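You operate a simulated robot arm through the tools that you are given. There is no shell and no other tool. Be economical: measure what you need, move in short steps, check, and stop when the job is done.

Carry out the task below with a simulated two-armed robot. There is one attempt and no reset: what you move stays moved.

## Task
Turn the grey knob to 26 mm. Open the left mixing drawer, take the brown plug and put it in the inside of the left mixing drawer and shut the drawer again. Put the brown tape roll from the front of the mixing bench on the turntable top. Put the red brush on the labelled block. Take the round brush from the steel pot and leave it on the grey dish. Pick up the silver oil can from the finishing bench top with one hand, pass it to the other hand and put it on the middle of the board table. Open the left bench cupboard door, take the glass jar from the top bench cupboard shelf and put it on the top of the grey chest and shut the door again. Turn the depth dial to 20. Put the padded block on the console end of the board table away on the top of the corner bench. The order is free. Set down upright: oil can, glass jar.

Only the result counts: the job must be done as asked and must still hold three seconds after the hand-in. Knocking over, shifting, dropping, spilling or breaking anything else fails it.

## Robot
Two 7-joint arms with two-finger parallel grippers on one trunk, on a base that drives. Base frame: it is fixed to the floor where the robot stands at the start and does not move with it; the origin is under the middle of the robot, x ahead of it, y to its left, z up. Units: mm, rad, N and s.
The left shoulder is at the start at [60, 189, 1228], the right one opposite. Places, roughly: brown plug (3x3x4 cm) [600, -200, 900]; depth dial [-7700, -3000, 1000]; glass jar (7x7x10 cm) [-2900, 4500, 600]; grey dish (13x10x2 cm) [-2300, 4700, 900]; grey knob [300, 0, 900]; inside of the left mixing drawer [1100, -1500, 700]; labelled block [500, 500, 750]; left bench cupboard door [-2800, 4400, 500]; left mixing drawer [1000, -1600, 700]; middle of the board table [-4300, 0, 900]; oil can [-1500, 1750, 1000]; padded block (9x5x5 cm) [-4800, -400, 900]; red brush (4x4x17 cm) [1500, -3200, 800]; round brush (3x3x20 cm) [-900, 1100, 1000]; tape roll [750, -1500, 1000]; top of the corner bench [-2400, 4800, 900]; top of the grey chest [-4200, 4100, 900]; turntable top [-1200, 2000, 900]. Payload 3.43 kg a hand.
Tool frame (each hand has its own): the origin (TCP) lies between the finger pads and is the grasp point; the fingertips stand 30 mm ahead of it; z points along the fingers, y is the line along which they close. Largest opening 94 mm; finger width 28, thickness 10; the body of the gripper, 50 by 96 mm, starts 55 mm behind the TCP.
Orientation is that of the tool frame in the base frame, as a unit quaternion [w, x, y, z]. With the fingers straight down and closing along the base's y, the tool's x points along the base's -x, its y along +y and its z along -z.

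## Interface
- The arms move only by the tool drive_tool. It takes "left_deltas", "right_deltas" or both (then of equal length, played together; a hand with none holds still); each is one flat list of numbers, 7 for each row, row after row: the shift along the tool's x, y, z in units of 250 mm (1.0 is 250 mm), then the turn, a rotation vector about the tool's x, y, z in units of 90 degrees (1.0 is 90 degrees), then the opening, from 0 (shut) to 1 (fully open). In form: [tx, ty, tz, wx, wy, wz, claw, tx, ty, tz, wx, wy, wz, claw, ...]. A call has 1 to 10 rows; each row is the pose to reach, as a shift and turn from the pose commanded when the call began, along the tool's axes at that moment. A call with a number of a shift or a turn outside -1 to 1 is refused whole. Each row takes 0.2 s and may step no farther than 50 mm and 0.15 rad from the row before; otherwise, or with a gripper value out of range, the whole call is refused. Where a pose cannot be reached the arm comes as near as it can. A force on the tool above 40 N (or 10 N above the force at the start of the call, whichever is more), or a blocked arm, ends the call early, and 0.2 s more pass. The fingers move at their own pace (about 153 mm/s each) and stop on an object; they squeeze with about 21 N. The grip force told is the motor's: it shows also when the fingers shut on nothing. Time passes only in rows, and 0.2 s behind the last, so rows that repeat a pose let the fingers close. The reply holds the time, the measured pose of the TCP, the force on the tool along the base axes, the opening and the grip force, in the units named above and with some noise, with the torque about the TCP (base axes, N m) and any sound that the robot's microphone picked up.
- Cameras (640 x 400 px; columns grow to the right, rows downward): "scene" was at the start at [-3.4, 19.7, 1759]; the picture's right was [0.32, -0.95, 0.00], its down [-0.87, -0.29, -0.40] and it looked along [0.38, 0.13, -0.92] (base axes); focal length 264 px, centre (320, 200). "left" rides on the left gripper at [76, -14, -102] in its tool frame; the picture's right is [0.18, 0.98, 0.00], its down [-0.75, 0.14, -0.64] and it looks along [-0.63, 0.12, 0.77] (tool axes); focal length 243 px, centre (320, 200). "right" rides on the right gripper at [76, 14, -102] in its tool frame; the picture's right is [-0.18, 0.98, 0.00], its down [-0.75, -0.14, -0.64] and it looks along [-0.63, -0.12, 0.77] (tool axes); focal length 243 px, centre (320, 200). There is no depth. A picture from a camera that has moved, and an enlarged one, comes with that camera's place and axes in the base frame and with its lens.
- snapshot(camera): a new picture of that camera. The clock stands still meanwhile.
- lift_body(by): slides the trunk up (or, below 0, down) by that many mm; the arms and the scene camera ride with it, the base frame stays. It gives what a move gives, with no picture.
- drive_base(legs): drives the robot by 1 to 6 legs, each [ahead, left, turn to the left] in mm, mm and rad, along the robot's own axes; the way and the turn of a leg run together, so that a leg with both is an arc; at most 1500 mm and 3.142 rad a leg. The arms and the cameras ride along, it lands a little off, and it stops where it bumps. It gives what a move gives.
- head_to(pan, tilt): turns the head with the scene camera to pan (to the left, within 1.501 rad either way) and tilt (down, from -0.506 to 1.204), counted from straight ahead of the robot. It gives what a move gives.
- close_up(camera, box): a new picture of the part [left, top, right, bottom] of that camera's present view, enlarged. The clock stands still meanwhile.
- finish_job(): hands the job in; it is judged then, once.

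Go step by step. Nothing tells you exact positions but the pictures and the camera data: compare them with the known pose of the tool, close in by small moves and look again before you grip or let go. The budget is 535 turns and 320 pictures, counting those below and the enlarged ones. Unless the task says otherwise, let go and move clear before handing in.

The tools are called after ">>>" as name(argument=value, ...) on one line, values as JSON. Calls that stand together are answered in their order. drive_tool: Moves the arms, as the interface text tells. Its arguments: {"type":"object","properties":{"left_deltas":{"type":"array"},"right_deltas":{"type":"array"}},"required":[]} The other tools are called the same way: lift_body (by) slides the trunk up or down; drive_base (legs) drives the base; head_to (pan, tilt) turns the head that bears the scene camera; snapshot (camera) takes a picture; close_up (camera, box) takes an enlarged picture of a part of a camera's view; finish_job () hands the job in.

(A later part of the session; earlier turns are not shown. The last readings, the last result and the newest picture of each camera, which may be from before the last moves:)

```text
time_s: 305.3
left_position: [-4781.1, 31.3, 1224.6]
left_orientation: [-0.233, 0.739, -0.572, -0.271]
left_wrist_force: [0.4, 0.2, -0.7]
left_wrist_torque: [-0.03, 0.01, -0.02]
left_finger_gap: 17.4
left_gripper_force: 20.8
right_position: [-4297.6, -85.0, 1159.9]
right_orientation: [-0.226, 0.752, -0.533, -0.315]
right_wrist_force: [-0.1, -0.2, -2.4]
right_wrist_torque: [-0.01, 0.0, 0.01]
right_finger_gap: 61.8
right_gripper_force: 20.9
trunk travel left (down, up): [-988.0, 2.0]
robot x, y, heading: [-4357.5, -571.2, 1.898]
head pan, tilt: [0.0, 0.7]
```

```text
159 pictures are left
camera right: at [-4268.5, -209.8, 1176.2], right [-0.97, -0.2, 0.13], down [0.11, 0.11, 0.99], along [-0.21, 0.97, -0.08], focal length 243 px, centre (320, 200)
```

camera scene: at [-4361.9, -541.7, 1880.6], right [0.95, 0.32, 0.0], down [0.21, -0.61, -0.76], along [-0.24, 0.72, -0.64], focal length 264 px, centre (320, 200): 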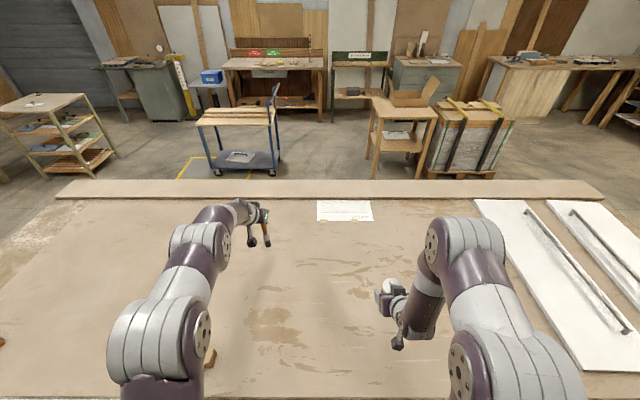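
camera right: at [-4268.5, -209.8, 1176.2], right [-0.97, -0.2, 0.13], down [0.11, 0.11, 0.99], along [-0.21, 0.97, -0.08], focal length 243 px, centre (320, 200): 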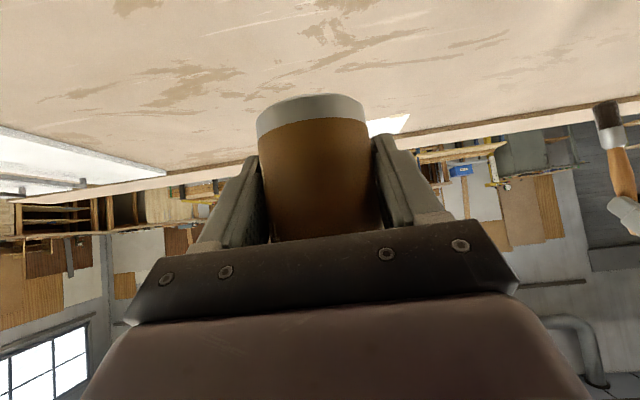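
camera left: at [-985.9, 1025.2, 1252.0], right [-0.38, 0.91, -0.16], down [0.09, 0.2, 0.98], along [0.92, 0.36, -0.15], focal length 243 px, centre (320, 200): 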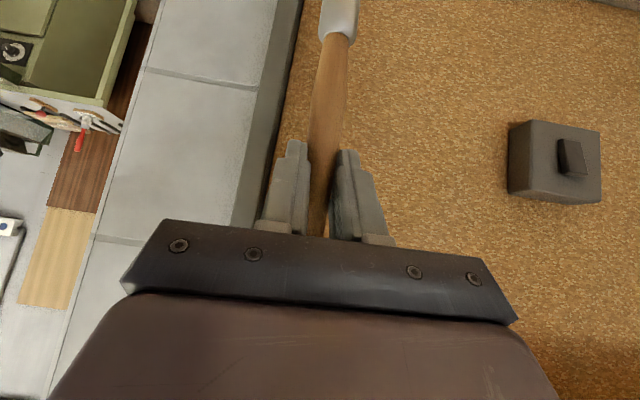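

I raise the left hand (brush) to keep it clear, shift left 100, edge forward, then lower the trunk.

>>> drive_tool(left_deltas=[-0.06, -0.005, -0.14, 0, 0, 0, 0.05, -0.12, -0.01, -0.28, 0, 0, 0, 0.05, -0.18, -0.015, -0.42, 0, 0, 0, 0.05, -0.238, -0.02, -0.566, 0, 0, 0, 0.05])

>>> drive_base(legs=[[0, 90, 0], [80, 0, 0]])

>>> lift_body(by=-200)

>>> snapshot(camera="scene")

```text
time_s: 306.3
left_position: [-4765.0, -21.3, 1372.8]
left_orientation: [-0.233, 0.738, -0.572, -0.271]
left_wrist_force: [-0.1, -1.4, 0.4]
left_wrist_torque: [0.01, 0.03, -0.02]
left_finger_gap: 17.5
left_gripper_force: 21.5
right_position: [-4296.7, -87.8, 1160.9]
right_orientation: [-0.227, 0.751, -0.533, -0.317]
right_wrist_force: [-1.2, -0.7, -2.4]
right_wrist_torque: [0.02, 0.01, -0.01]
right_finger_gap: 61.7
right_gripper_force: 21.0
trunk travel left (down, up): [-988.0, 2.0]
robot x, y, heading: [-4351.6, -568.3, 1.892]
head pan, tilt: [0.0, 0.7]
```

```text
time_s: 308.1
left_position: [-4872.9, 21.2, 1375.3]
left_orientation: [-0.235, 0.736, -0.572, -0.274]
left_wrist_force: [0.0, -0.4, -0.3]
left_wrist_torque: [0.04, 0.01, 0.01]
left_finger_gap: 17.4
left_gripper_force: 20.8
right_position: [-4403.0, -45.7, 1161.6]
right_orientation: [-0.228, 0.75, -0.533, -0.318]
right_wrist_force: [-0.1, -0.9, -2.1]
right_wrist_torque: [0.0, 0.02, 0.03]
right_finger_gap: 61.8
right_gripper_force: 21.3
trunk travel left (down, up): [-988.0, 2.0]
robot x, y, heading: [-4465.8, -519.8, 1.896]
head pan, tilt: [0.0, 0.7]
```

```text
time_s: 310.2
left_position: [-4876.2, 28.5, 1172.9]
left_orientation: [-0.234, 0.737, -0.572, -0.272]
left_wrist_force: [-0.2, -0.1, 0.3]
left_wrist_torque: [-0.04, 0.01, 0.01]
left_finger_gap: 17.5
left_gripper_force: 20.9
right_position: [-4407.0, -39.1, 959.8]
right_orientation: [-0.227, 0.751, -0.534, -0.315]
right_wrist_force: [1.5, 0.0, -2.0]
right_wrist_torque: [-0.02, 0.01, -0.01]
right_finger_gap: 62.0
right_gripper_force: 21.1
trunk travel left (down, up): [-788.0, 202.0]
robot x, y, heading: [-4467.6, -520.3, 1.893]
head pan, tilt: [0.0, 0.7]
```

```text
158 pictures are left
camera scene: at [-4472.9, -496.9, 1680.6], right [0.95, 0.32, 0.0], down [0.2, -0.61, -0.76], along [-0.24, 0.73, -0.64], focal length 264 px, centre (320, 200)
```

scene: 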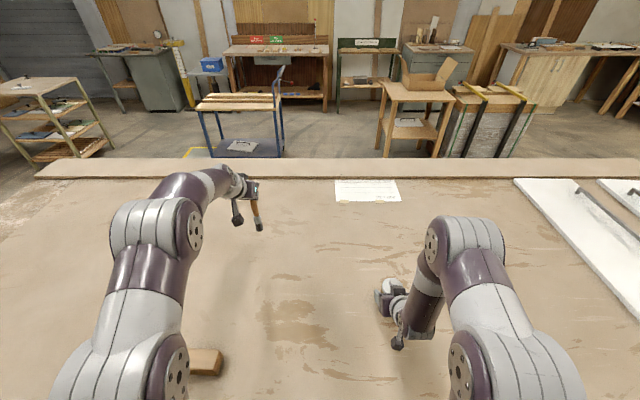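

>>> drive_tool(right_deltas=[-0.123, 0, 0.126, 0, 0, 0, 0.45, -0.246, 0, 0.252, 0, 0, 0, 0.45, -0.369, 0, 0.378, 0, 0, 0, 0.45, -0.492, 0, 0.504, 0, 0, 0, 0.45, -0.614, 0, 0.629, 0, 0, 0, 0.45])

>>> snapshot(camera="right")

>>> snapshot(camera="scene")

```text
time_s: 311.4
left_position: [-4877.7, 28.5, 1170.2]
left_orientation: [-0.233, 0.738, -0.572, -0.272]
left_wrist_force: [0.7, 0.3, -1.2]
left_wrist_torque: [-0.04, -0.01, 0.0]
left_finger_gap: 17.2
left_gripper_force: 20.7
right_position: [-4479.4, 168.3, 960.6]
right_orientation: [-0.226, 0.751, -0.534, -0.315]
right_wrist_force: [-0.3, 0.2, -3.1]
right_wrist_torque: [-0.01, -0.01, 0.0]
right_finger_gap: 61.9
right_gripper_force: 21.5
trunk travel left (down, up): [-788.0, 202.0]
robot x, y, heading: [-4467.7, -523.2, 1.896]
head pan, tilt: [0.0, 0.7]
```

```text
157 pictures are left
camera right: at [-4451.4, 44.0, 976.2], right [-0.97, -0.2, 0.13], down [0.11, 0.11, 0.99], along [-0.21, 0.97, -0.09], focal length 243 px, centre (320, 200)
```

right: 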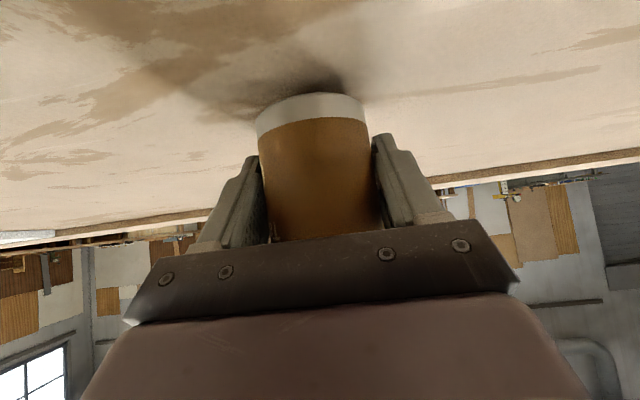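

```text
156 pictures are left
camera scene: at [-4473.9, -494.6, 1680.5], right [0.95, 0.32, 0.0], down [0.2, -0.61, -0.76], along [-0.24, 0.72, -0.65], focal length 264 px, centre (320, 200)
```

scene: 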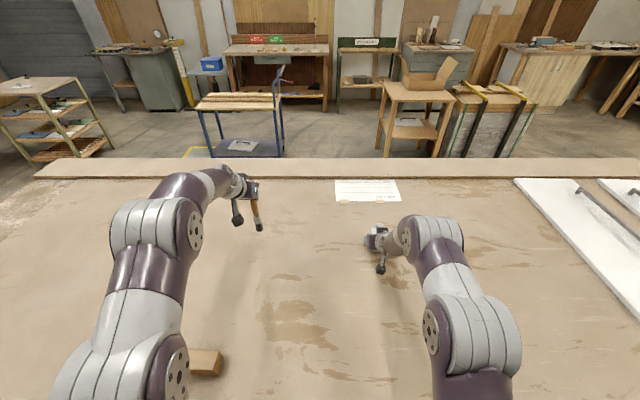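

The can is over the table's middle. I lower it straight down in small steps until it touches.

>>> drive_tool(right_deltas=[0.029, 0, 0.028, 0, 0, 0, 0.45, 0.058, 0, 0.056, 0, 0, 0, 0.45, 0.08, 0, 0.078, 0, 0, 0, 0.45])

>>> snapshot(camera="right")

```text
time_s: 312.4
left_position: [-4875.6, 26.2, 1172.0]
left_orientation: [-0.234, 0.738, -0.573, -0.271]
left_wrist_force: [0.2, 0.1, -0.5]
left_wrist_torque: [0.0, 0.02, 0.02]
left_finger_gap: 17.1
left_gripper_force: 20.8
right_position: [-4481.2, 174.5, 943.1]
right_orientation: [-0.235, 0.747, -0.53, -0.325]
right_wrist_force: [1.2, -5.6, 20.7]
right_wrist_torque: [-0.16, 0.0, 0.12]
right_finger_gap: 62.3
right_gripper_force: 21.0
trunk travel left (down, up): [-788.0, 202.0]
robot x, y, heading: [-4464.1, -520.6, 1.893]
head pan, tilt: [0.0, 0.7]
stopped in row 3 (right hand): the force on the tool passed its limit at 44 N (the readings are from after the stop); the commanded pose is now the measured one
```

```text
155 pictures are left
camera right: at [-4452.8, 49.3, 955.8], right [-0.97, -0.2, 0.13], down [0.12, 0.08, 0.99], along [-0.21, 0.98, -0.06], focal length 243 px, centre (320, 200)
```

right: 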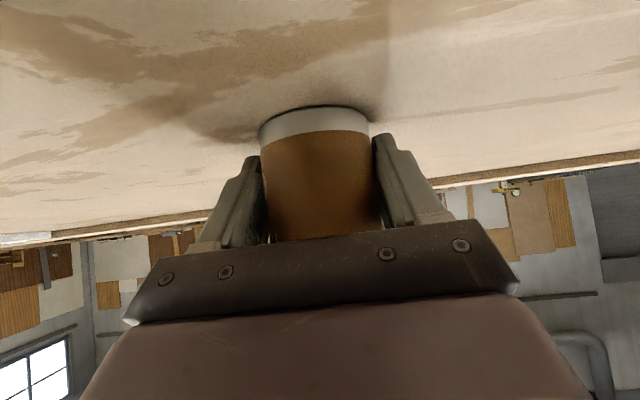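

Touched. I relax 2 mm, check, then open.

>>> drive_tool(right_deltas=[-0.005, 0, -0.005, 0, 0, 0, 0.45, -0.005, 0, -0.005, 0, 0, 0, 0.45])

>>> close_up(camera="right", box=[220, 60, 420, 260])

```text
time_s: 313.0
left_position: [-4876.5, 26.6, 1173.0]
left_orientation: [-0.233, 0.738, -0.572, -0.273]
left_wrist_force: [0.4, 0.0, 0.3]
left_wrist_torque: [0.01, 0.0, -0.02]
left_finger_gap: 17.5
left_gripper_force: 21.0
right_position: [-4481.0, 174.6, 942.4]
right_orientation: [-0.233, 0.748, -0.531, -0.323]
right_wrist_force: [-0.9, 5.2, 18.4]
right_wrist_torque: [0.42, -0.05, 0.06]
right_finger_gap: 62.2
right_gripper_force: 21.3
trunk travel left (down, up): [-788.0, 202.0]
robot x, y, heading: [-4463.9, -520.7, 1.895]
head pan, tilt: [0.0, 0.7]
```

```text
2.00 times, centred on (320, 160) of right
camera zoom: at [-4452.8, 49.1, 956.2], right [-0.97, -0.2, 0.13], down [0.11, 0.09, 0.99], along [-0.21, 0.98, -0.06], focal length 485 px, centre (320, 280)
```

zoom: 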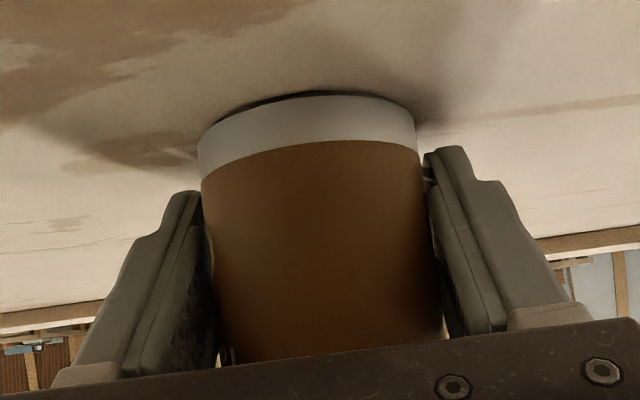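

>>> drive_tool(right_deltas=[-0.003, 0, -0.003, 0, 0, 0, 0.7, -0.003, 0, -0.003, 0, 0, 0, 0.85, -0.003, 0, -0.003, 0, 0, 0, 0.85])

>>> snapshot(camera="right")

```text
time_s: 313.8
left_position: [-4876.3, 26.5, 1171.9]
left_orientation: [-0.234, 0.738, -0.572, -0.272]
left_wrist_force: [0.0, 1.0, -0.3]
left_wrist_torque: [-0.03, -0.01, -0.01]
left_finger_gap: 17.4
left_gripper_force: 20.9
right_position: [-4481.5, 171.6, 941.3]
right_orientation: [-0.231, 0.749, -0.531, -0.321]
right_wrist_force: [1.8, -2.2, 3.7]
right_wrist_torque: [-0.03, 0.07, -0.01]
right_finger_gap: 80.1
right_gripper_force: 0.1
trunk travel left (down, up): [-788.0, 202.0]
robot x, y, heading: [-4462.3, -520.1, 1.892]
head pan, tilt: [0.0, 0.7]
```

```text
153 pictures are left
camera right: at [-4452.6, 47.1, 955.5], right [-0.97, -0.2, 0.13], down [0.11, 0.09, 0.99], along [-0.21, 0.97, -0.07], focal length 243 px, centre (320, 200)
```

right: 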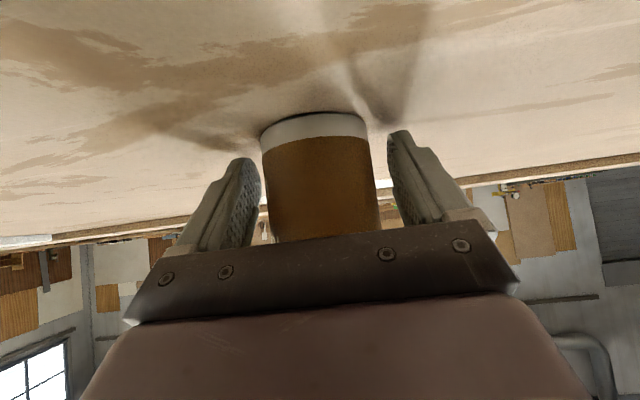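

The can stands on the table. I withdraw the right hand straight back and slightly up.

>>> drive_tool(right_deltas=[-0.01, 0, -0.03, 0, 0, 0, 0.85, 0.07, 0, -0.14, 0, 0, 0, 0.85, 0.17, 0, -0.26, 0, 0, 0, 0.85, 0.27, 0, -0.38, 0, 0, 0, 0.85, 0.37, 0, -0.5, 0, 0, 0, 0.85])

>>> close_up(camera="scene", box=[320, 170, 480, 300])

```text
time_s: 315.0
left_position: [-4876.7, 26.4, 1173.4]
left_orientation: [-0.234, 0.737, -0.573, -0.272]
left_wrist_force: [-0.3, -1.5, -0.6]
left_wrist_torque: [0.02, 0.02, 0.0]
left_finger_gap: 17.2
left_gripper_force: 20.9
right_position: [-4429.6, 27.6, 960.6]
right_orientation: [-0.232, 0.748, -0.531, -0.322]
right_wrist_force: [-0.2, 0.3, -0.2]
right_wrist_torque: [0.04, -0.01, -0.01]
right_finger_gap: 79.8
right_gripper_force: 0.1
trunk travel left (down, up): [-788.0, 202.0]
robot x, y, heading: [-4468.4, -519.0, 1.9]
head pan, tilt: [0.0, 0.7]
```

```text
3.08 times, centred on (400, 235) of scene
camera zoom: at [-4472.6, -498.4, 1680.6], right [0.95, 0.32, 0.0], down [0.2, -0.61, -0.77], along [-0.24, 0.73, -0.64], focal length 811 px, centre (74, 92)
```

zoom: 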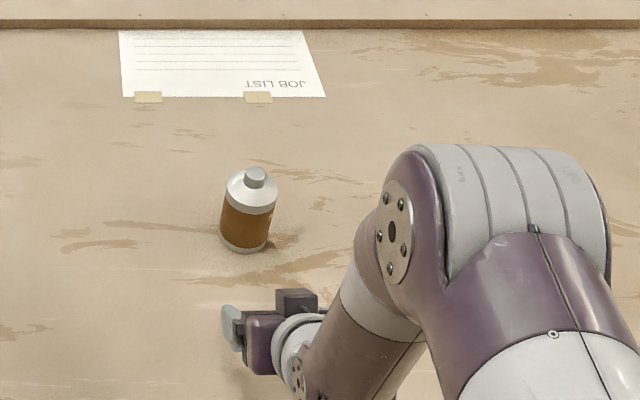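

The oil can stands upright in the table's middle. Next the padded block at about [-4831, -357]: I back off and shift left so the right hand faces it.

>>> drive_base(legs=[[-130, 0, 0], [0, 480, 0]])

>>> snapshot(camera="scene")

>>> snapshot(camera="right")

```text
time_s: 318.7
left_position: [-5292.0, -246.5, 1172.0]
left_orientation: [-0.233, 0.738, -0.572, -0.271]
left_wrist_force: [-0.4, -0.9, 0.4]
left_wrist_torque: [0.02, -0.01, -0.03]
left_finger_gap: 17.3
left_gripper_force: 21.4
right_position: [-4846.4, -244.6, 960.4]
right_orientation: [-0.231, 0.749, -0.532, -0.321]
right_wrist_force: [-1.4, -0.3, 0.1]
right_wrist_torque: [0.04, -0.04, -0.03]
right_finger_gap: 80.2
right_gripper_force: 0.1
trunk travel left (down, up): [-788.0, 202.0]
robot x, y, heading: [-4878.5, -797.6, 1.897]
head pan, tilt: [0.0, 0.7]
```

```text
151 pictures are left
camera scene: at [-4888.4, -770.9, 1680.6], right [0.95, 0.32, 0.0], down [0.2, -0.61, -0.76], along [-0.24, 0.73, -0.64], focal length 264 px, centre (320, 200)
```

scene: 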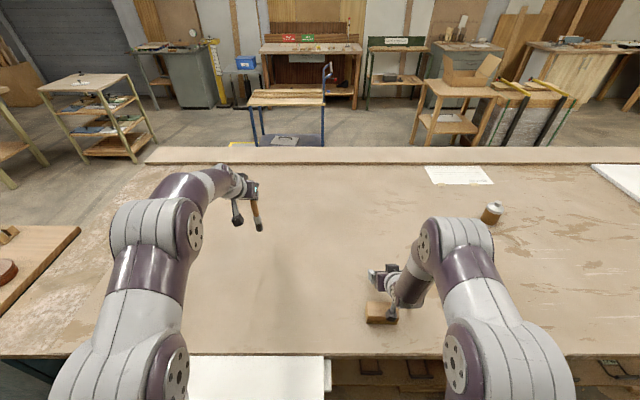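

```text
150 pictures are left
camera right: at [-4818.1, -369.2, 974.5], right [-0.97, -0.2, 0.13], down [0.11, 0.09, 0.99], along [-0.21, 0.97, -0.07], focal length 243 px, centre (320, 200)
```

right: 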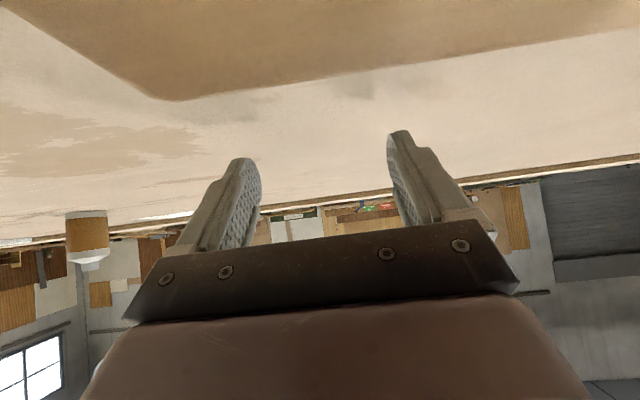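

The block lies right beneath the right hand's camera. I raise the trunk, bring the right hand vertical, and turn it so that it closes across the block's narrow side.

>>> lift_body(by=130)

>>> drive_tool(right_deltas=[0, 0, 0, 0, 0.083, 0, 0.85, 0, 0, 0, 0, 0.166, 0, 0.85, 0, 0, 0, 0, 0.25, 0, 0.85, 0, 0, 0, 0, 0.333, 0, 0.85, 0, 0, 0, 0, 0.416, 0, 0.85, 0, 0, 0, 0, 0.505, 0, 0.85])

>>> drive_tool(right_deltas=[0, 0, 0, 0, 0, -0.095, 0.85, 0, 0, 0, 0, 0, -0.19, 0.85, 0, 0, 0, 0, 0, -0.285, 0.85, 0, 0, 0, 0, 0, -0.38, 0.85, 0, 0, 0, 0, 0, -0.475, 0.85, 0, 0, 0, 0, 0, -0.57, 0.85, 0, 0, 0, 0, 0, -0.665, 0.85, 0, 0, 0, 0, 0, -0.76, 0.85, 0, 0, 0, 0, 0, -0.855, 0.85, 0, 0, 0, 0, 0, -0.95, 0.85])

>>> snapshot(camera="right")

>>> snapshot(camera="scene")

```text
time_s: 320.3
left_position: [-5292.6, -246.5, 1301.9]
left_orientation: [-0.232, 0.739, -0.571, -0.272]
left_wrist_force: [0.8, -0.7, 0.1]
left_wrist_torque: [-0.02, -0.03, 0.02]
left_finger_gap: 17.4
left_gripper_force: 20.6
right_position: [-4845.5, -244.8, 1089.9]
right_orientation: [-0.231, 0.749, -0.531, -0.322]
right_wrist_force: [0.4, -0.3, 0.0]
right_wrist_torque: [0.01, 0.04, -0.01]
right_finger_gap: 80.0
right_gripper_force: 0.1
trunk travel left (down, up): [-918.0, 72.0]
robot x, y, heading: [-4877.8, -799.4, 1.892]
head pan, tilt: [0.0, 0.7]
```

```text
time_s: 321.7
left_position: [-5292.6, -245.6, 1302.8]
left_orientation: [-0.233, 0.739, -0.572, -0.271]
left_wrist_force: [0.7, 0.4, -0.7]
left_wrist_torque: [-0.01, -0.03, 0.01]
left_finger_gap: 17.5
left_gripper_force: 21.1
right_position: [-4846.1, -244.4, 1090.3]
right_orientation: [-0.007, 0.815, -0.58, -0.007]
right_wrist_force: [1.4, 0.6, 0.0]
right_wrist_torque: [-0.01, 0.01, -0.01]
right_finger_gap: 80.1
right_gripper_force: 0.0
right hand out of reach, approached as far as the arm can: row 4
trunk travel left (down, up): [-918.0, 72.0]
robot x, y, heading: [-4878.7, -796.1, 1.894]
head pan, tilt: [0.0, 0.7]
```

```text
time_s: 323.9
left_position: [-5293.1, -245.6, 1302.3]
left_orientation: [-0.232, 0.739, -0.571, -0.271]
left_wrist_force: [0.2, 0.4, -0.7]
left_wrist_torque: [0.03, -0.02, 0.02]
left_finger_gap: 17.6
left_gripper_force: 20.8
right_position: [-4846.5, -244.8, 1090.6]
right_orientation: [-0.011, 0.992, 0.129, 0.001]
right_wrist_force: [0.4, -0.8, 0.1]
right_wrist_torque: [0.03, -0.03, -0.01]
right_finger_gap: 79.7
right_gripper_force: 0.1
trunk travel left (down, up): [-918.0, 72.0]
robot x, y, heading: [-4882.7, -794.9, 1.892]
head pan, tilt: [0.0, 0.7]
```

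```text
149 pictures are left
camera right: at [-4768.7, -240.9, 1192.4], right [0.07, -1.0, -0.02], down [-0.76, -0.07, 0.64], along [-0.64, -0.03, -0.77], focal length 243 px, centre (320, 200)
```

right: 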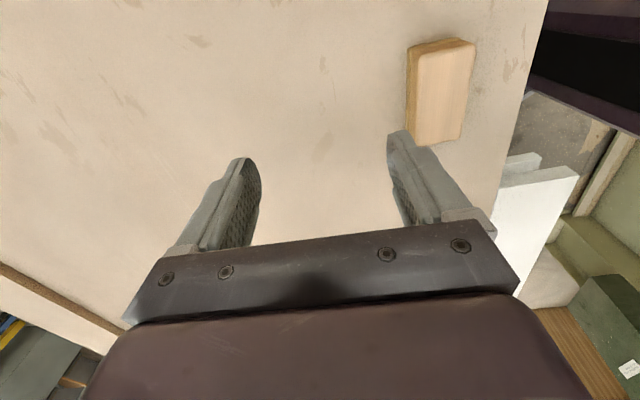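

```text
148 pictures are left
camera scene: at [-4888.7, -770.9, 1810.6], right [0.95, 0.32, 0.0], down [0.2, -0.61, -0.76], along [-0.24, 0.73, -0.64], focal length 264 px, centre (320, 200)
```

scene: 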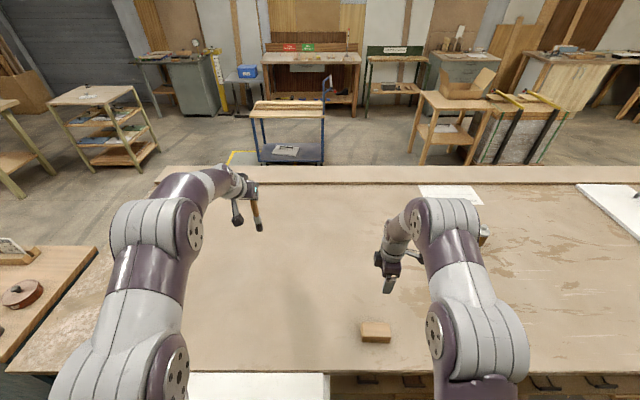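

>>> drive_tool(right_deltas=[-0.02, 0.15, 0.05, 0, 0, 0, 0.9, -0.04, 0.3, 0.1, 0, 0, 0, 0.9, -0.057, 0.44, 0.2, 0, 0, 0, 0.9, -0.057, 0.44, 0.32, 0, 0, 0, 0.9])

>>> snapshot(camera="right")

```text
time_s: 324.9
left_position: [-5292.5, -245.5, 1301.7]
left_orientation: [-0.232, 0.739, -0.572, -0.271]
left_wrist_force: [0.6, -0.3, -1.1]
left_wrist_torque: [-0.03, -0.01, -0.02]
left_finger_gap: 17.4
left_gripper_force: 21.5
right_position: [-4835.2, -352.5, 1005.8]
right_orientation: [-0.012, 0.992, 0.128, 0.0]
right_wrist_force: [0.7, 0.5, 0.2]
right_wrist_torque: [-0.01, 0.0, -0.02]
right_finger_gap: 84.7
right_gripper_force: 0.0
trunk travel left (down, up): [-918.0, 72.0]
robot x, y, heading: [-4879.7, -798.1, 1.895]
head pan, tilt: [0.0, 0.7]
```

```text
147 pictures are left
camera right: at [-4757.9, -349.0, 1107.1], right [0.07, -1.0, -0.02], down [-0.76, -0.07, 0.64], along [-0.64, -0.03, -0.77], focal length 243 px, centre (320, 200)
```

right: 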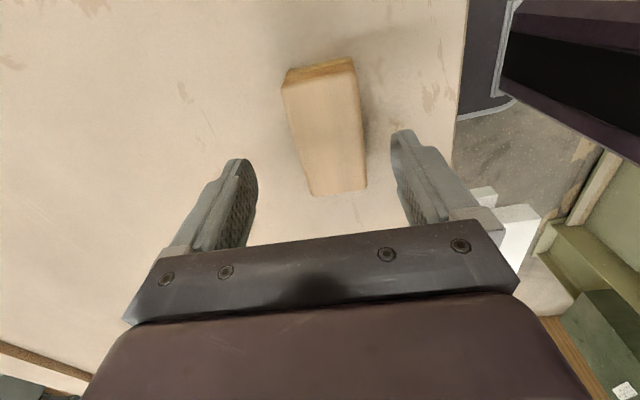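

>>> drive_tool(right_deltas=[0, 0.01, 0.12, 0, 0, 0, 0.85, 0, 0.01, 0.235, 0, 0, 0, 0.85, 0, 0.01, 0.235, 0, 0, 0, 0.5, 0, 0.01, 0.235, 0, 0, 0, 0.4, 0, 0.01, 0.235, 0, 0, 0, 0.4])

>>> snapshot(camera="right")

```text
time_s: 326.1
left_position: [-5292.3, -246.5, 1302.2]
left_orientation: [-0.233, 0.739, -0.571, -0.271]
left_wrist_force: [0.2, -0.1, -1.2]
left_wrist_torque: [-0.01, -0.04, 0.0]
left_finger_gap: 17.2
left_gripper_force: 21.2
right_position: [-4834.7, -353.0, 945.9]
right_orientation: [-0.01, 0.992, 0.127, 0.001]
right_wrist_force: [-0.2, -0.9, 0.1]
right_wrist_torque: [-0.01, -0.02, 0.02]
right_finger_gap: 52.1
right_gripper_force: 20.6
trunk travel left (down, up): [-918.0, 72.0]
robot x, y, heading: [-4880.7, -792.0, 1.893]
head pan, tilt: [0.0, 0.7]
```

```text
146 pictures are left
camera right: at [-4756.6, -350.1, 1048.5], right [0.07, -1.0, -0.02], down [-0.76, -0.07, 0.64], along [-0.64, -0.03, -0.77], focal length 243 px, centre (320, 200)
```

right: 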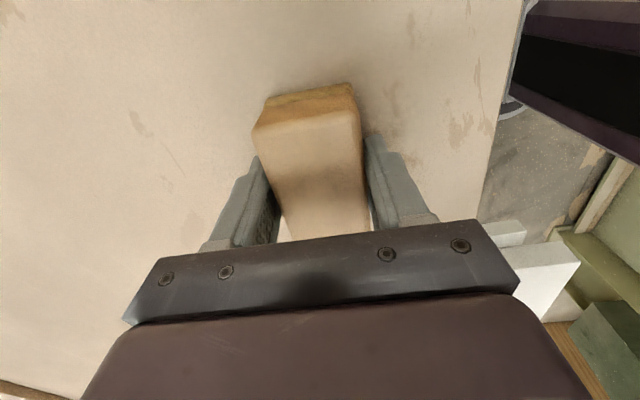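

Block gripped (52 mm). I lift it, back off, and drive around to the corner bench: along the aisle to the right, then forward.

>>> lift_body(by=70)

>>> drive_tool(right_deltas=[0, 0, -0.15, 0, 0, 0, 0.4, 0, 0, -0.3, 0, 0, 0, 0.4, 0, 0, -0.4, 0, 0, 0, 0.4])

>>> drive_base(legs=[[-100, 0, 0.01], [0, -1400, 0], [0, -1400, 0], [0, -500, 0]])

>>> head_to(pan=0, tilt=0.3)

>>> snapshot(camera="scene")

```text
time_s: 327.2
left_position: [-5291.7, -246.1, 1372.3]
left_orientation: [-0.233, 0.738, -0.571, -0.272]
left_wrist_force: [0.5, -0.5, -1.0]
left_wrist_torque: [-0.03, 0.0, 0.01]
left_finger_gap: 17.5
left_gripper_force: 20.9
right_position: [-4835.5, -354.3, 1016.7]
right_orientation: [-0.01, 0.992, 0.127, 0.001]
right_wrist_force: [-0.2, -0.5, -1.0]
right_wrist_torque: [0.02, -0.01, -0.01]
right_finger_gap: 51.9
right_gripper_force: 21.0
trunk travel left (down, up): [-988.0, 2.0]
robot x, y, heading: [-4879.3, -792.6, 1.889]
head pan, tilt: [0.0, 0.7]
```

```text
time_s: 328.0
left_position: [-5292.7, -246.6, 1372.5]
left_orientation: [-0.233, 0.738, -0.572, -0.271]
left_wrist_force: [0.6, 0.4, -0.6]
left_wrist_torque: [0.02, 0.0, 0.01]
left_finger_gap: 17.5
left_gripper_force: 21.4
right_position: [-4832.5, -356.1, 1116.5]
right_orientation: [-0.012, 0.992, 0.128, 0.0]
right_wrist_force: [0.6, -0.6, -0.4]
right_wrist_torque: [-0.03, 0.01, -0.04]
right_finger_gap: 52.0
right_gripper_force: 20.9
trunk travel left (down, up): [-988.0, 2.0]
robot x, y, heading: [-4878.1, -794.7, 1.895]
head pan, tilt: [0.0, 0.7]
```

```text
time_s: 344.8
left_position: [-2115.2, 651.1, 1371.9]
left_orientation: [-0.238, 0.73, -0.583, -0.267]
left_wrist_force: [0.3, 0.1, -0.5]
left_wrist_torque: [-0.01, -0.03, -0.02]
left_finger_gap: 17.2
left_gripper_force: 21.3
right_position: [-1657.5, 530.0, 1116.8]
right_orientation: [-0.011, 0.993, 0.114, 0.001]
right_wrist_force: [0.1, -0.3, -1.2]
right_wrist_torque: [0.01, -0.04, 0.02]
right_finger_gap: 52.1
right_gripper_force: 21.2
trunk travel left (down, up): [-988.0, 2.0]
robot x, y, heading: [-1717.6, 92.2, 1.864]
head pan, tilt: [0.0, 0.7]
```

```text
time_s: 345.6
left_position: [-2112.7, 652.6, 1371.7]
left_orientation: [-0.236, 0.73, -0.583, -0.268]
left_wrist_force: [-0.6, -0.2, 0.2]
left_wrist_torque: [-0.01, 0.0, 0.02]
left_finger_gap: 17.3
left_gripper_force: 20.8
right_position: [-1655.5, 530.6, 1114.8]
right_orientation: [-0.011, 0.993, 0.114, -0.001]
right_wrist_force: [0.4, 0.2, -0.5]
right_wrist_torque: [-0.01, -0.01, -0.02]
right_finger_gap: 52.3
right_gripper_force: 20.6
trunk travel left (down, up): [-988.0, 2.0]
robot x, y, heading: [-1716.7, 94.6, 1.867]
head pan, tilt: [0.0, 0.3]
```

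```text
145 pictures are left
camera scene: at [-1726.0, 124.6, 1916.6], right [0.96, 0.29, 0.0], down [0.09, -0.28, -0.95], along [-0.28, 0.91, -0.3], focal length 264 px, centre (320, 200)
```

scene: 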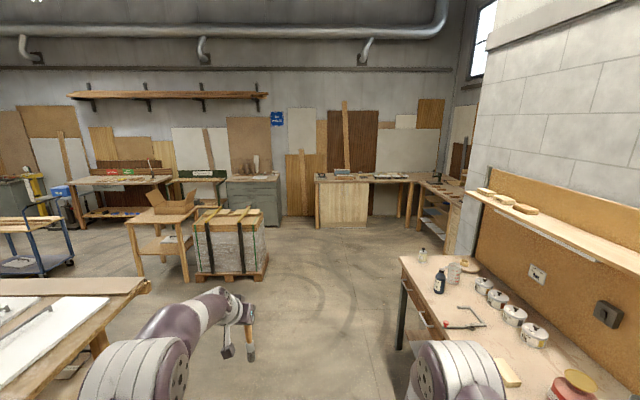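

The corner bench with the light cupboard stands straight ahead. I drive toward it.

>>> drive_base(legs=[[1400, 0, 0.035], [1400, -150, 0], [700, -150, 0]])

>>> head_to(pan=0, tilt=0.5)

>>> snapshot(camera="scene")

```text
time_s: 362.8
left_position: [-2935.5, 4066.1, 1372.0]
left_orientation: [-0.236, 0.734, -0.577, -0.269]
left_wrist_force: [-0.3, -0.6, -1.1]
left_wrist_torque: [-0.03, 0.0, -0.04]
left_finger_gap: 17.3
left_gripper_force: 21.2
right_position: [-2476.3, 3953.7, 1116.3]
right_orientation: [-0.012, 0.993, 0.121, 0.0]
right_wrist_force: [0.8, 0.1, -1.1]
right_wrist_torque: [0.0, -0.01, -0.01]
right_finger_gap: 52.0
right_gripper_force: 21.2
trunk travel left (down, up): [-988.0, 2.0]
robot x, y, heading: [-2528.6, 3516.3, 1.881]
head pan, tilt: [0.0, 0.3]
```

```text
time_s: 363.5
left_position: [-2934.2, 4067.4, 1371.2]
left_orientation: [-0.235, 0.734, -0.578, -0.269]
left_wrist_force: [0.4, 0.6, -0.3]
left_wrist_torque: [-0.03, 0.01, -0.01]
left_finger_gap: 17.5
left_gripper_force: 21.2
right_position: [-2476.9, 3953.4, 1114.7]
right_orientation: [-0.01, 0.993, 0.12, 0.001]
right_wrist_force: [0.4, -0.1, -1.1]
right_wrist_torque: [0.02, -0.03, 0.01]
right_finger_gap: 52.0
right_gripper_force: 21.2
trunk travel left (down, up): [-988.0, 2.0]
robot x, y, heading: [-2532.8, 3512.3, 1.877]
head pan, tilt: [0.0, 0.499]
```

```text
144 pictures are left
camera scene: at [-2541.2, 3544.4, 1898.3], right [0.95, 0.3, 0.0], down [0.15, -0.46, -0.88], along [-0.27, 0.84, -0.48], focal length 264 px, centre (320, 200)
```

scene: 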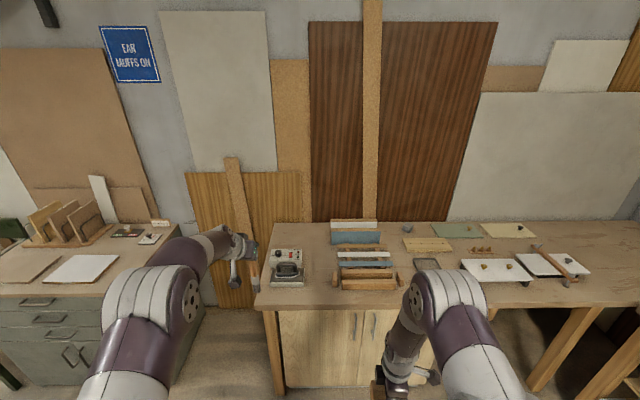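

>>> close_up(camera="scene", box=[250, 205, 430, 320])

>>> close_up(camera="scene", box=[390, 205, 610, 320])

>>> close_up(camera="scene", box=[0, 160, 220, 400])

```text
3.48 times, centred on (340, 262) of scene
camera zoom: at [-2541.2, 3544.4, 1898.3], right [0.95, 0.3, 0.0], down [0.15, -0.46, -0.88], along [-0.27, 0.84, -0.48], focal length 917 px, centre (250, -17)
```

zoom: 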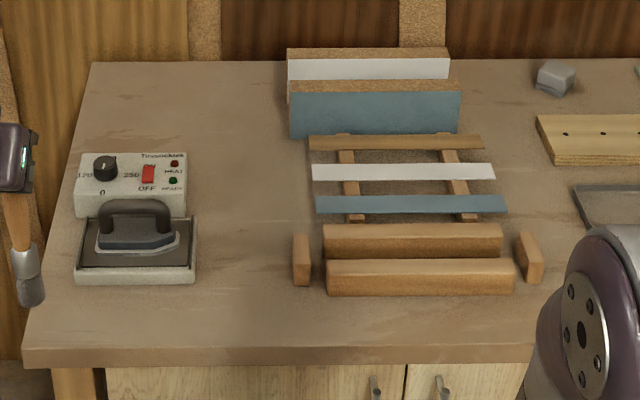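

```text
2.91 times, centred on (500, 262) of scene
camera zoom: at [-2541.2, 3544.4, 1898.3], right [0.95, 0.3, 0.0], down [0.15, -0.46, -0.88], along [-0.27, 0.84, -0.48], focal length 767 px, centre (-204, 18)
```

zoom: 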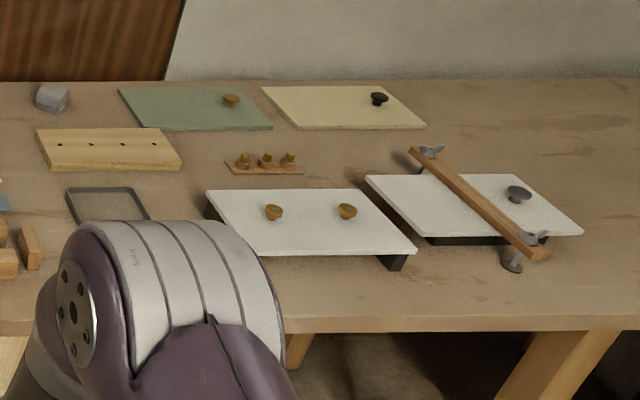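

```text
1.67 times, centred on (110, 280) of scene
camera zoom: at [-2541.2, 3544.4, 1898.3], right [0.95, 0.3, 0.0], down [0.15, -0.46, -0.88], along [-0.27, 0.84, -0.48], focal length 439 px, centre (670, 67)
```

zoom: 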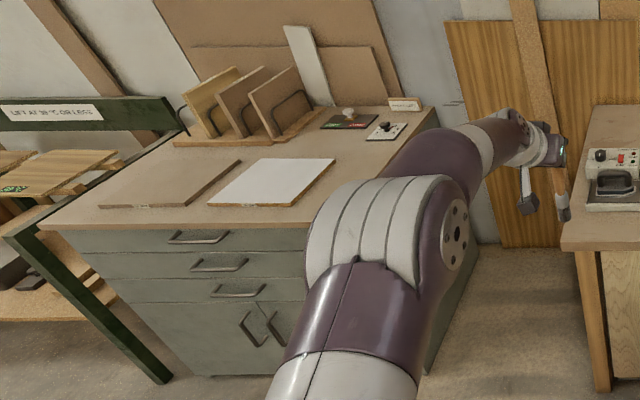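

The grey tray at about [-2317, 4690] is the grey dish. I will set the block in the free space between the iron and the sanding rack. I approach.

>>> drive_base(legs=[[0, 180, 0.023], [480, 0, 0]])

>>> head_to(pan=-0.2, tilt=0.8)

>>> snapshot(camera="scene")

>>> snapshot(camera="right")

```text
time_s: 367.4
left_position: [-3276.2, 4452.3, 1373.4]
left_orientation: [-0.232, 0.741, -0.568, -0.273]
left_wrist_force: [0.7, -0.2, -0.9]
left_wrist_torque: [0.04, 0.02, -0.03]
left_finger_gap: 17.4
left_gripper_force: 20.5
right_position: [-2816.0, 4349.1, 1116.3]
right_orientation: [-0.011, 0.991, 0.133, -0.002]
right_wrist_force: [-0.1, -0.4, -1.5]
right_wrist_torque: [0.02, -0.02, -0.03]
right_finger_gap: 52.0
right_gripper_force: 21.0
trunk travel left (down, up): [-988.0, 2.0]
robot x, y, heading: [-2864.1, 3910.7, 1.905]
head pan, tilt: [0.0, 0.499]
```

```text
time_s: 368.2
left_position: [-3277.8, 4455.1, 1372.2]
left_orientation: [-0.231, 0.742, -0.567, -0.273]
left_wrist_force: [-0.5, 0.3, -0.2]
left_wrist_torque: [0.0, -0.01, -0.01]
left_finger_gap: 17.3
left_gripper_force: 20.6
right_position: [-2815.2, 4350.4, 1116.1]
right_orientation: [-0.011, 0.991, 0.134, 0.001]
right_wrist_force: [-1.1, -0.2, -0.7]
right_wrist_torque: [-0.01, -0.02, 0.01]
right_finger_gap: 51.7
right_gripper_force: 21.1
trunk travel left (down, up): [-988.0, 2.0]
robot x, y, heading: [-2855.1, 3910.0, 1.905]
head pan, tilt: [-0.201, 0.799]
```

```text
140 pictures are left
camera scene: at [-2850.8, 3935.2, 1872.4], right [0.99, 0.13, 0.0], down [0.1, -0.71, -0.7], along [-0.09, 0.69, -0.72], focal length 264 px, centre (320, 200)
```

scene: 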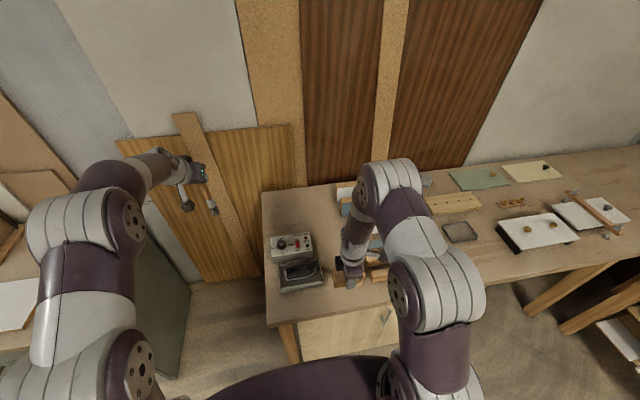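

```text
139 pictures are left
camera right: at [-2738.8, 4355.6, 1217.4], right [0.08, -1.0, -0.02], down [-0.76, -0.08, 0.64], along [-0.64, -0.04, -0.77], focal length 243 px, centre (320, 200)
```

right: 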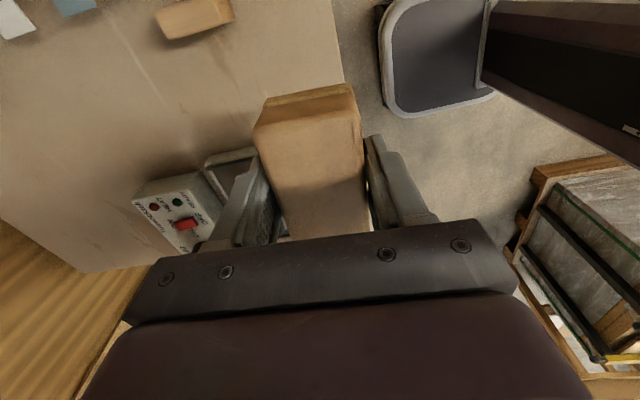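

>>> drive_base(legs=[[90, 0, 0]])

>>> lift_body(by=-130)

>>> snapshot(camera="right")

```text
time_s: 369.3
left_position: [-3306.9, 4529.8, 1375.5]
left_orientation: [-0.234, 0.741, -0.567, -0.274]
left_wrist_force: [-0.1, -1.0, -0.4]
left_wrist_torque: [0.0, 0.05, 0.0]
left_finger_gap: 17.5
left_gripper_force: 21.3
right_position: [-2843.3, 4427.8, 1118.6]
right_orientation: [-0.013, 0.991, 0.135, -0.002]
right_wrist_force: [0.6, -0.5, -0.6]
right_wrist_torque: [0.07, 0.05, -0.01]
right_finger_gap: 51.8
right_gripper_force: 21.9
trunk travel left (down, up): [-988.0, 2.0]
robot x, y, heading: [-2890.3, 3995.1, 1.91]
head pan, tilt: [-0.201, 0.799]
```

```text
time_s: 370.9
left_position: [-3307.6, 4534.8, 1243.1]
left_orientation: [-0.231, 0.742, -0.567, -0.273]
left_wrist_force: [-0.1, 0.7, -0.4]
left_wrist_torque: [0.0, -0.03, -0.02]
left_finger_gap: 16.9
left_gripper_force: 21.3
right_position: [-2845.6, 4433.2, 986.0]
right_orientation: [-0.011, 0.991, 0.135, 0.0]
right_wrist_force: [0.4, -0.5, -0.9]
right_wrist_torque: [0.01, 0.03, 0.02]
right_finger_gap: 52.0
right_gripper_force: 21.5
trunk travel left (down, up): [-858.0, 132.0]
robot x, y, heading: [-2887.6, 3989.6, 1.908]
head pan, tilt: [-0.201, 0.799]
```

```text
138 pictures are left
camera right: at [-2767.9, 4437.3, 1087.8], right [0.08, -1.0, -0.02], down [-0.76, -0.08, 0.64], along [-0.64, -0.04, -0.77], focal length 243 px, centre (320, 200)
```

right: 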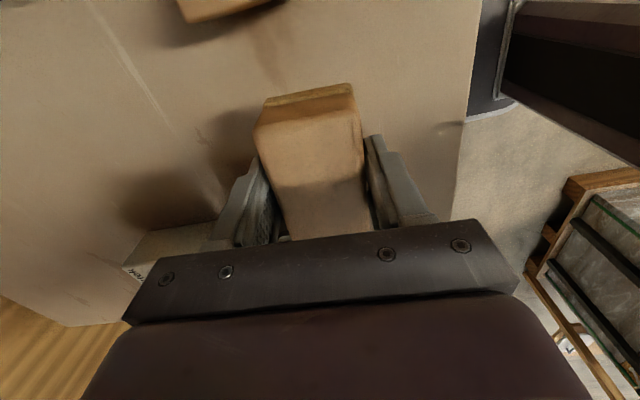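

>>> drive_tool(right_deltas=[0.04, -0.06, 0.06, 0, 0, 0, 0.4, 0.04, -0.06, 0.14, 0, 0, 0, 0.4, 0.04, -0.06, 0.19, 0, 0, 0, 0.4, 0.04, -0.06, 0.23, 0, 0, 0, 0.4, 0.04, -0.06, 0.26, 0, 0, 0, 0.4])

>>> snapshot(camera="right")

```text
time_s: 372.0
left_position: [-3306.8, 4531.9, 1243.0]
left_orientation: [-0.232, 0.742, -0.567, -0.272]
left_wrist_force: [0.0, 1.2, -1.0]
left_wrist_torque: [-0.03, 0.02, 0.0]
left_finger_gap: 17.3
left_gripper_force: 20.8
right_position: [-2839.4, 4450.9, 931.1]
right_orientation: [-0.012, 0.991, 0.134, 0.0]
right_wrist_force: [2.1, -7.4, 26.7]
right_wrist_torque: [-1.09, -0.09, 0.01]
right_finger_gap: 52.6
right_gripper_force: 21.1
trunk travel left (down, up): [-858.0, 132.0]
robot x, y, heading: [-2888.9, 3995.5, 1.907]
head pan, tilt: [-0.201, 0.799]
stopped in row 5 (right hand): the force on the tool passed its limit at 56 N (the readings are from after the stop); the commanded pose is now the measured one
```

```text
137 pictures are left
camera right: at [-2761.2, 4455.3, 1032.6], right [0.08, -1.0, -0.03], down [-0.76, -0.08, 0.64], along [-0.64, -0.03, -0.77], focal length 243 px, centre (320, 200)
```

right: 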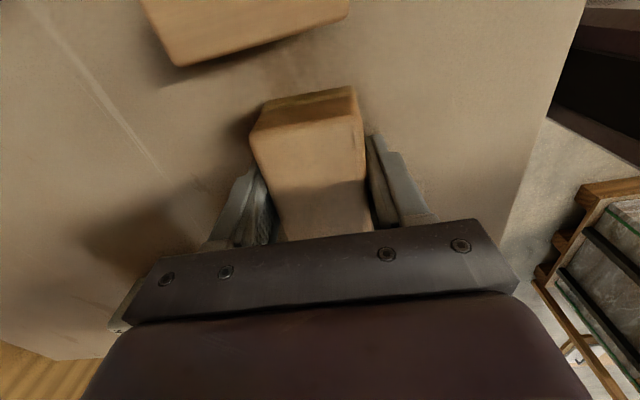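

The block is on the bench. I release and rise.

>>> drive_tool(right_deltas=[0, 0, -0.012, 0, 0, 0, 0.4, 0, 0, -0.012, 0, 0, 0, 0.75, 0, 0, -0.012, 0, 0, 0, 0.75, 0, 0, -0.15, 0, 0, 0, 0.75, 0, 0, -0.33, 0, 0, 0, 0.75, 0, 0, -0.5, 0, 0, 0, 0.75])

>>> lift_body(by=100)

>>> snapshot(camera="right")

```text
time_s: 373.4
left_position: [-3307.5, 4534.0, 1243.0]
left_orientation: [-0.232, 0.742, -0.567, -0.274]
left_wrist_force: [0.4, 0.2, -0.4]
left_wrist_torque: [0.0, 0.03, 0.0]
left_finger_gap: 17.2
left_gripper_force: 21.1
right_position: [-2834.2, 4447.4, 1052.5]
right_orientation: [-0.013, 0.991, 0.133, 0.0]
right_wrist_force: [-0.5, 1.1, 0.0]
right_wrist_torque: [-0.02, -0.02, -0.01]
right_finger_gap: 70.3
right_gripper_force: 0.0
trunk travel left (down, up): [-858.0, 132.0]
robot x, y, heading: [-2890.0, 3989.0, 1.909]
head pan, tilt: [-0.201, 0.799]
```

```text
time_s: 374.8
left_position: [-3307.3, 4535.3, 1342.3]
left_orientation: [-0.231, 0.742, -0.568, -0.272]
left_wrist_force: [-0.2, -0.6, -0.8]
left_wrist_torque: [0.04, 0.02, 0.01]
left_finger_gap: 17.4
left_gripper_force: 21.8
right_position: [-2836.0, 4448.5, 1152.6]
right_orientation: [-0.012, 0.991, 0.134, 0.001]
right_wrist_force: [0.0, -0.1, -0.1]
right_wrist_torque: [-0.03, 0.01, 0.03]
right_finger_gap: 70.6
right_gripper_force: 0.1
trunk travel left (down, up): [-958.0, 32.0]
robot x, y, heading: [-2888.3, 3997.1, 1.911]
head pan, tilt: [-0.201, 0.799]
```

```text
136 pictures are left
camera right: at [-2757.9, 4452.0, 1255.0], right [0.08, -1.0, -0.03], down [-0.76, -0.08, 0.64], along [-0.64, -0.03, -0.77], focal length 243 px, centre (320, 200)
```

right: 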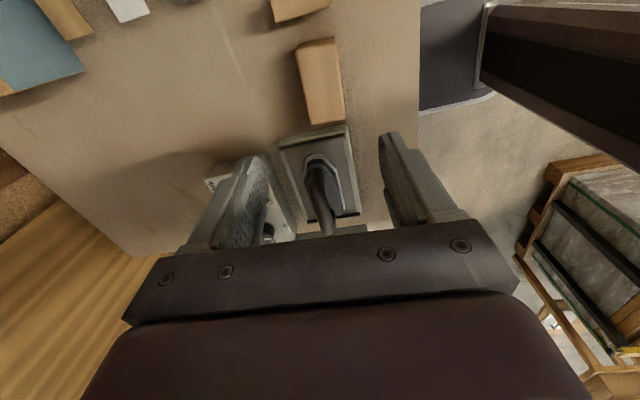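

The block sits between iron and rack. Now the brush: I look right to plan the approach to the dish.

>>> drive_base(legs=[[-330, 0, 0]])

>>> head_to(pan=-0.7, tilt=0.5)

>>> snapshot(camera="scene")

```text
time_s: 376.9
left_position: [-3201.5, 4224.3, 1341.5]
left_orientation: [-0.23, 0.744, -0.566, -0.272]
left_wrist_force: [-0.2, -0.3, -1.3]
left_wrist_torque: [0.0, 0.0, 0.03]
left_finger_gap: 17.0
left_gripper_force: 21.3
right_position: [-2729.2, 4138.9, 1153.0]
right_orientation: [-0.012, 0.991, 0.136, 0.0]
right_wrist_force: [0.6, 0.3, -0.2]
right_wrist_torque: [0.02, -0.02, 0.02]
right_finger_gap: 70.5
right_gripper_force: 0.0
trunk travel left (down, up): [-958.0, 32.0]
robot x, y, heading: [-2779.1, 3678.5, 1.917]
head pan, tilt: [-0.201, 0.799]
```

```text
time_s: 377.9
left_position: [-3200.1, 4221.8, 1342.8]
left_orientation: [-0.23, 0.744, -0.564, -0.274]
left_wrist_force: [0.1, 0.7, -0.1]
left_wrist_torque: [0.0, 0.0, 0.0]
left_finger_gap: 17.0
left_gripper_force: 20.4
right_position: [-2727.7, 4137.2, 1154.3]
right_orientation: [-0.014, 0.991, 0.137, 0.0]
right_wrist_force: [-1.1, -0.6, -0.4]
right_wrist_torque: [0.03, 0.01, -0.02]
right_finger_gap: 70.5
right_gripper_force: 0.1
trunk travel left (down, up): [-958.0, 32.0]
robot x, y, heading: [-2779.2, 3681.5, 1.911]
head pan, tilt: [-0.7, 0.499]
```

```text
135 pictures are left
camera scene: at [-2726.3, 3709.9, 1868.2], right [0.94, -0.35, 0.0], down [-0.17, -0.45, -0.88], along [0.31, 0.82, -0.48], focal length 264 px, centre (320, 200)
```

scene: 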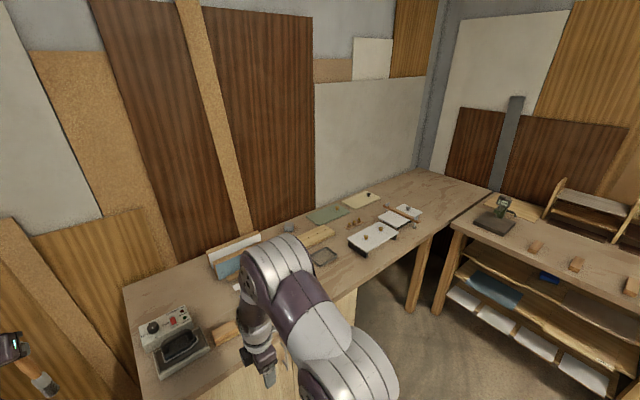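

>>> close_up(camera="scene", box=[270, 190, 430, 290])

```text
4.00 times, centred on (350, 240) of scene
camera zoom: at [-2726.3, 3709.9, 1868.2], right [0.94, -0.35, 0.0], down [-0.17, -0.45, -0.88], along [0.31, 0.82, -0.48], focal length 1054 px, centre (200, 40)
```

zoom: 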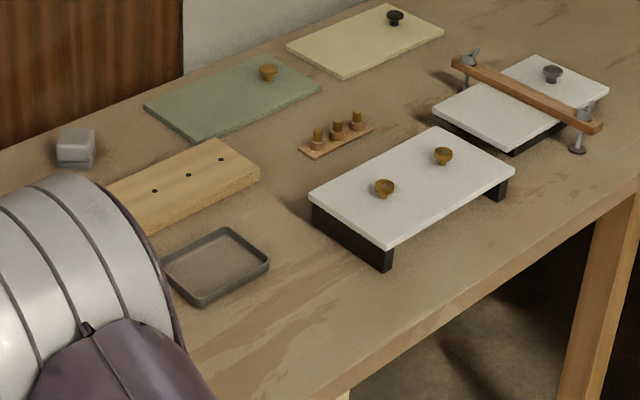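

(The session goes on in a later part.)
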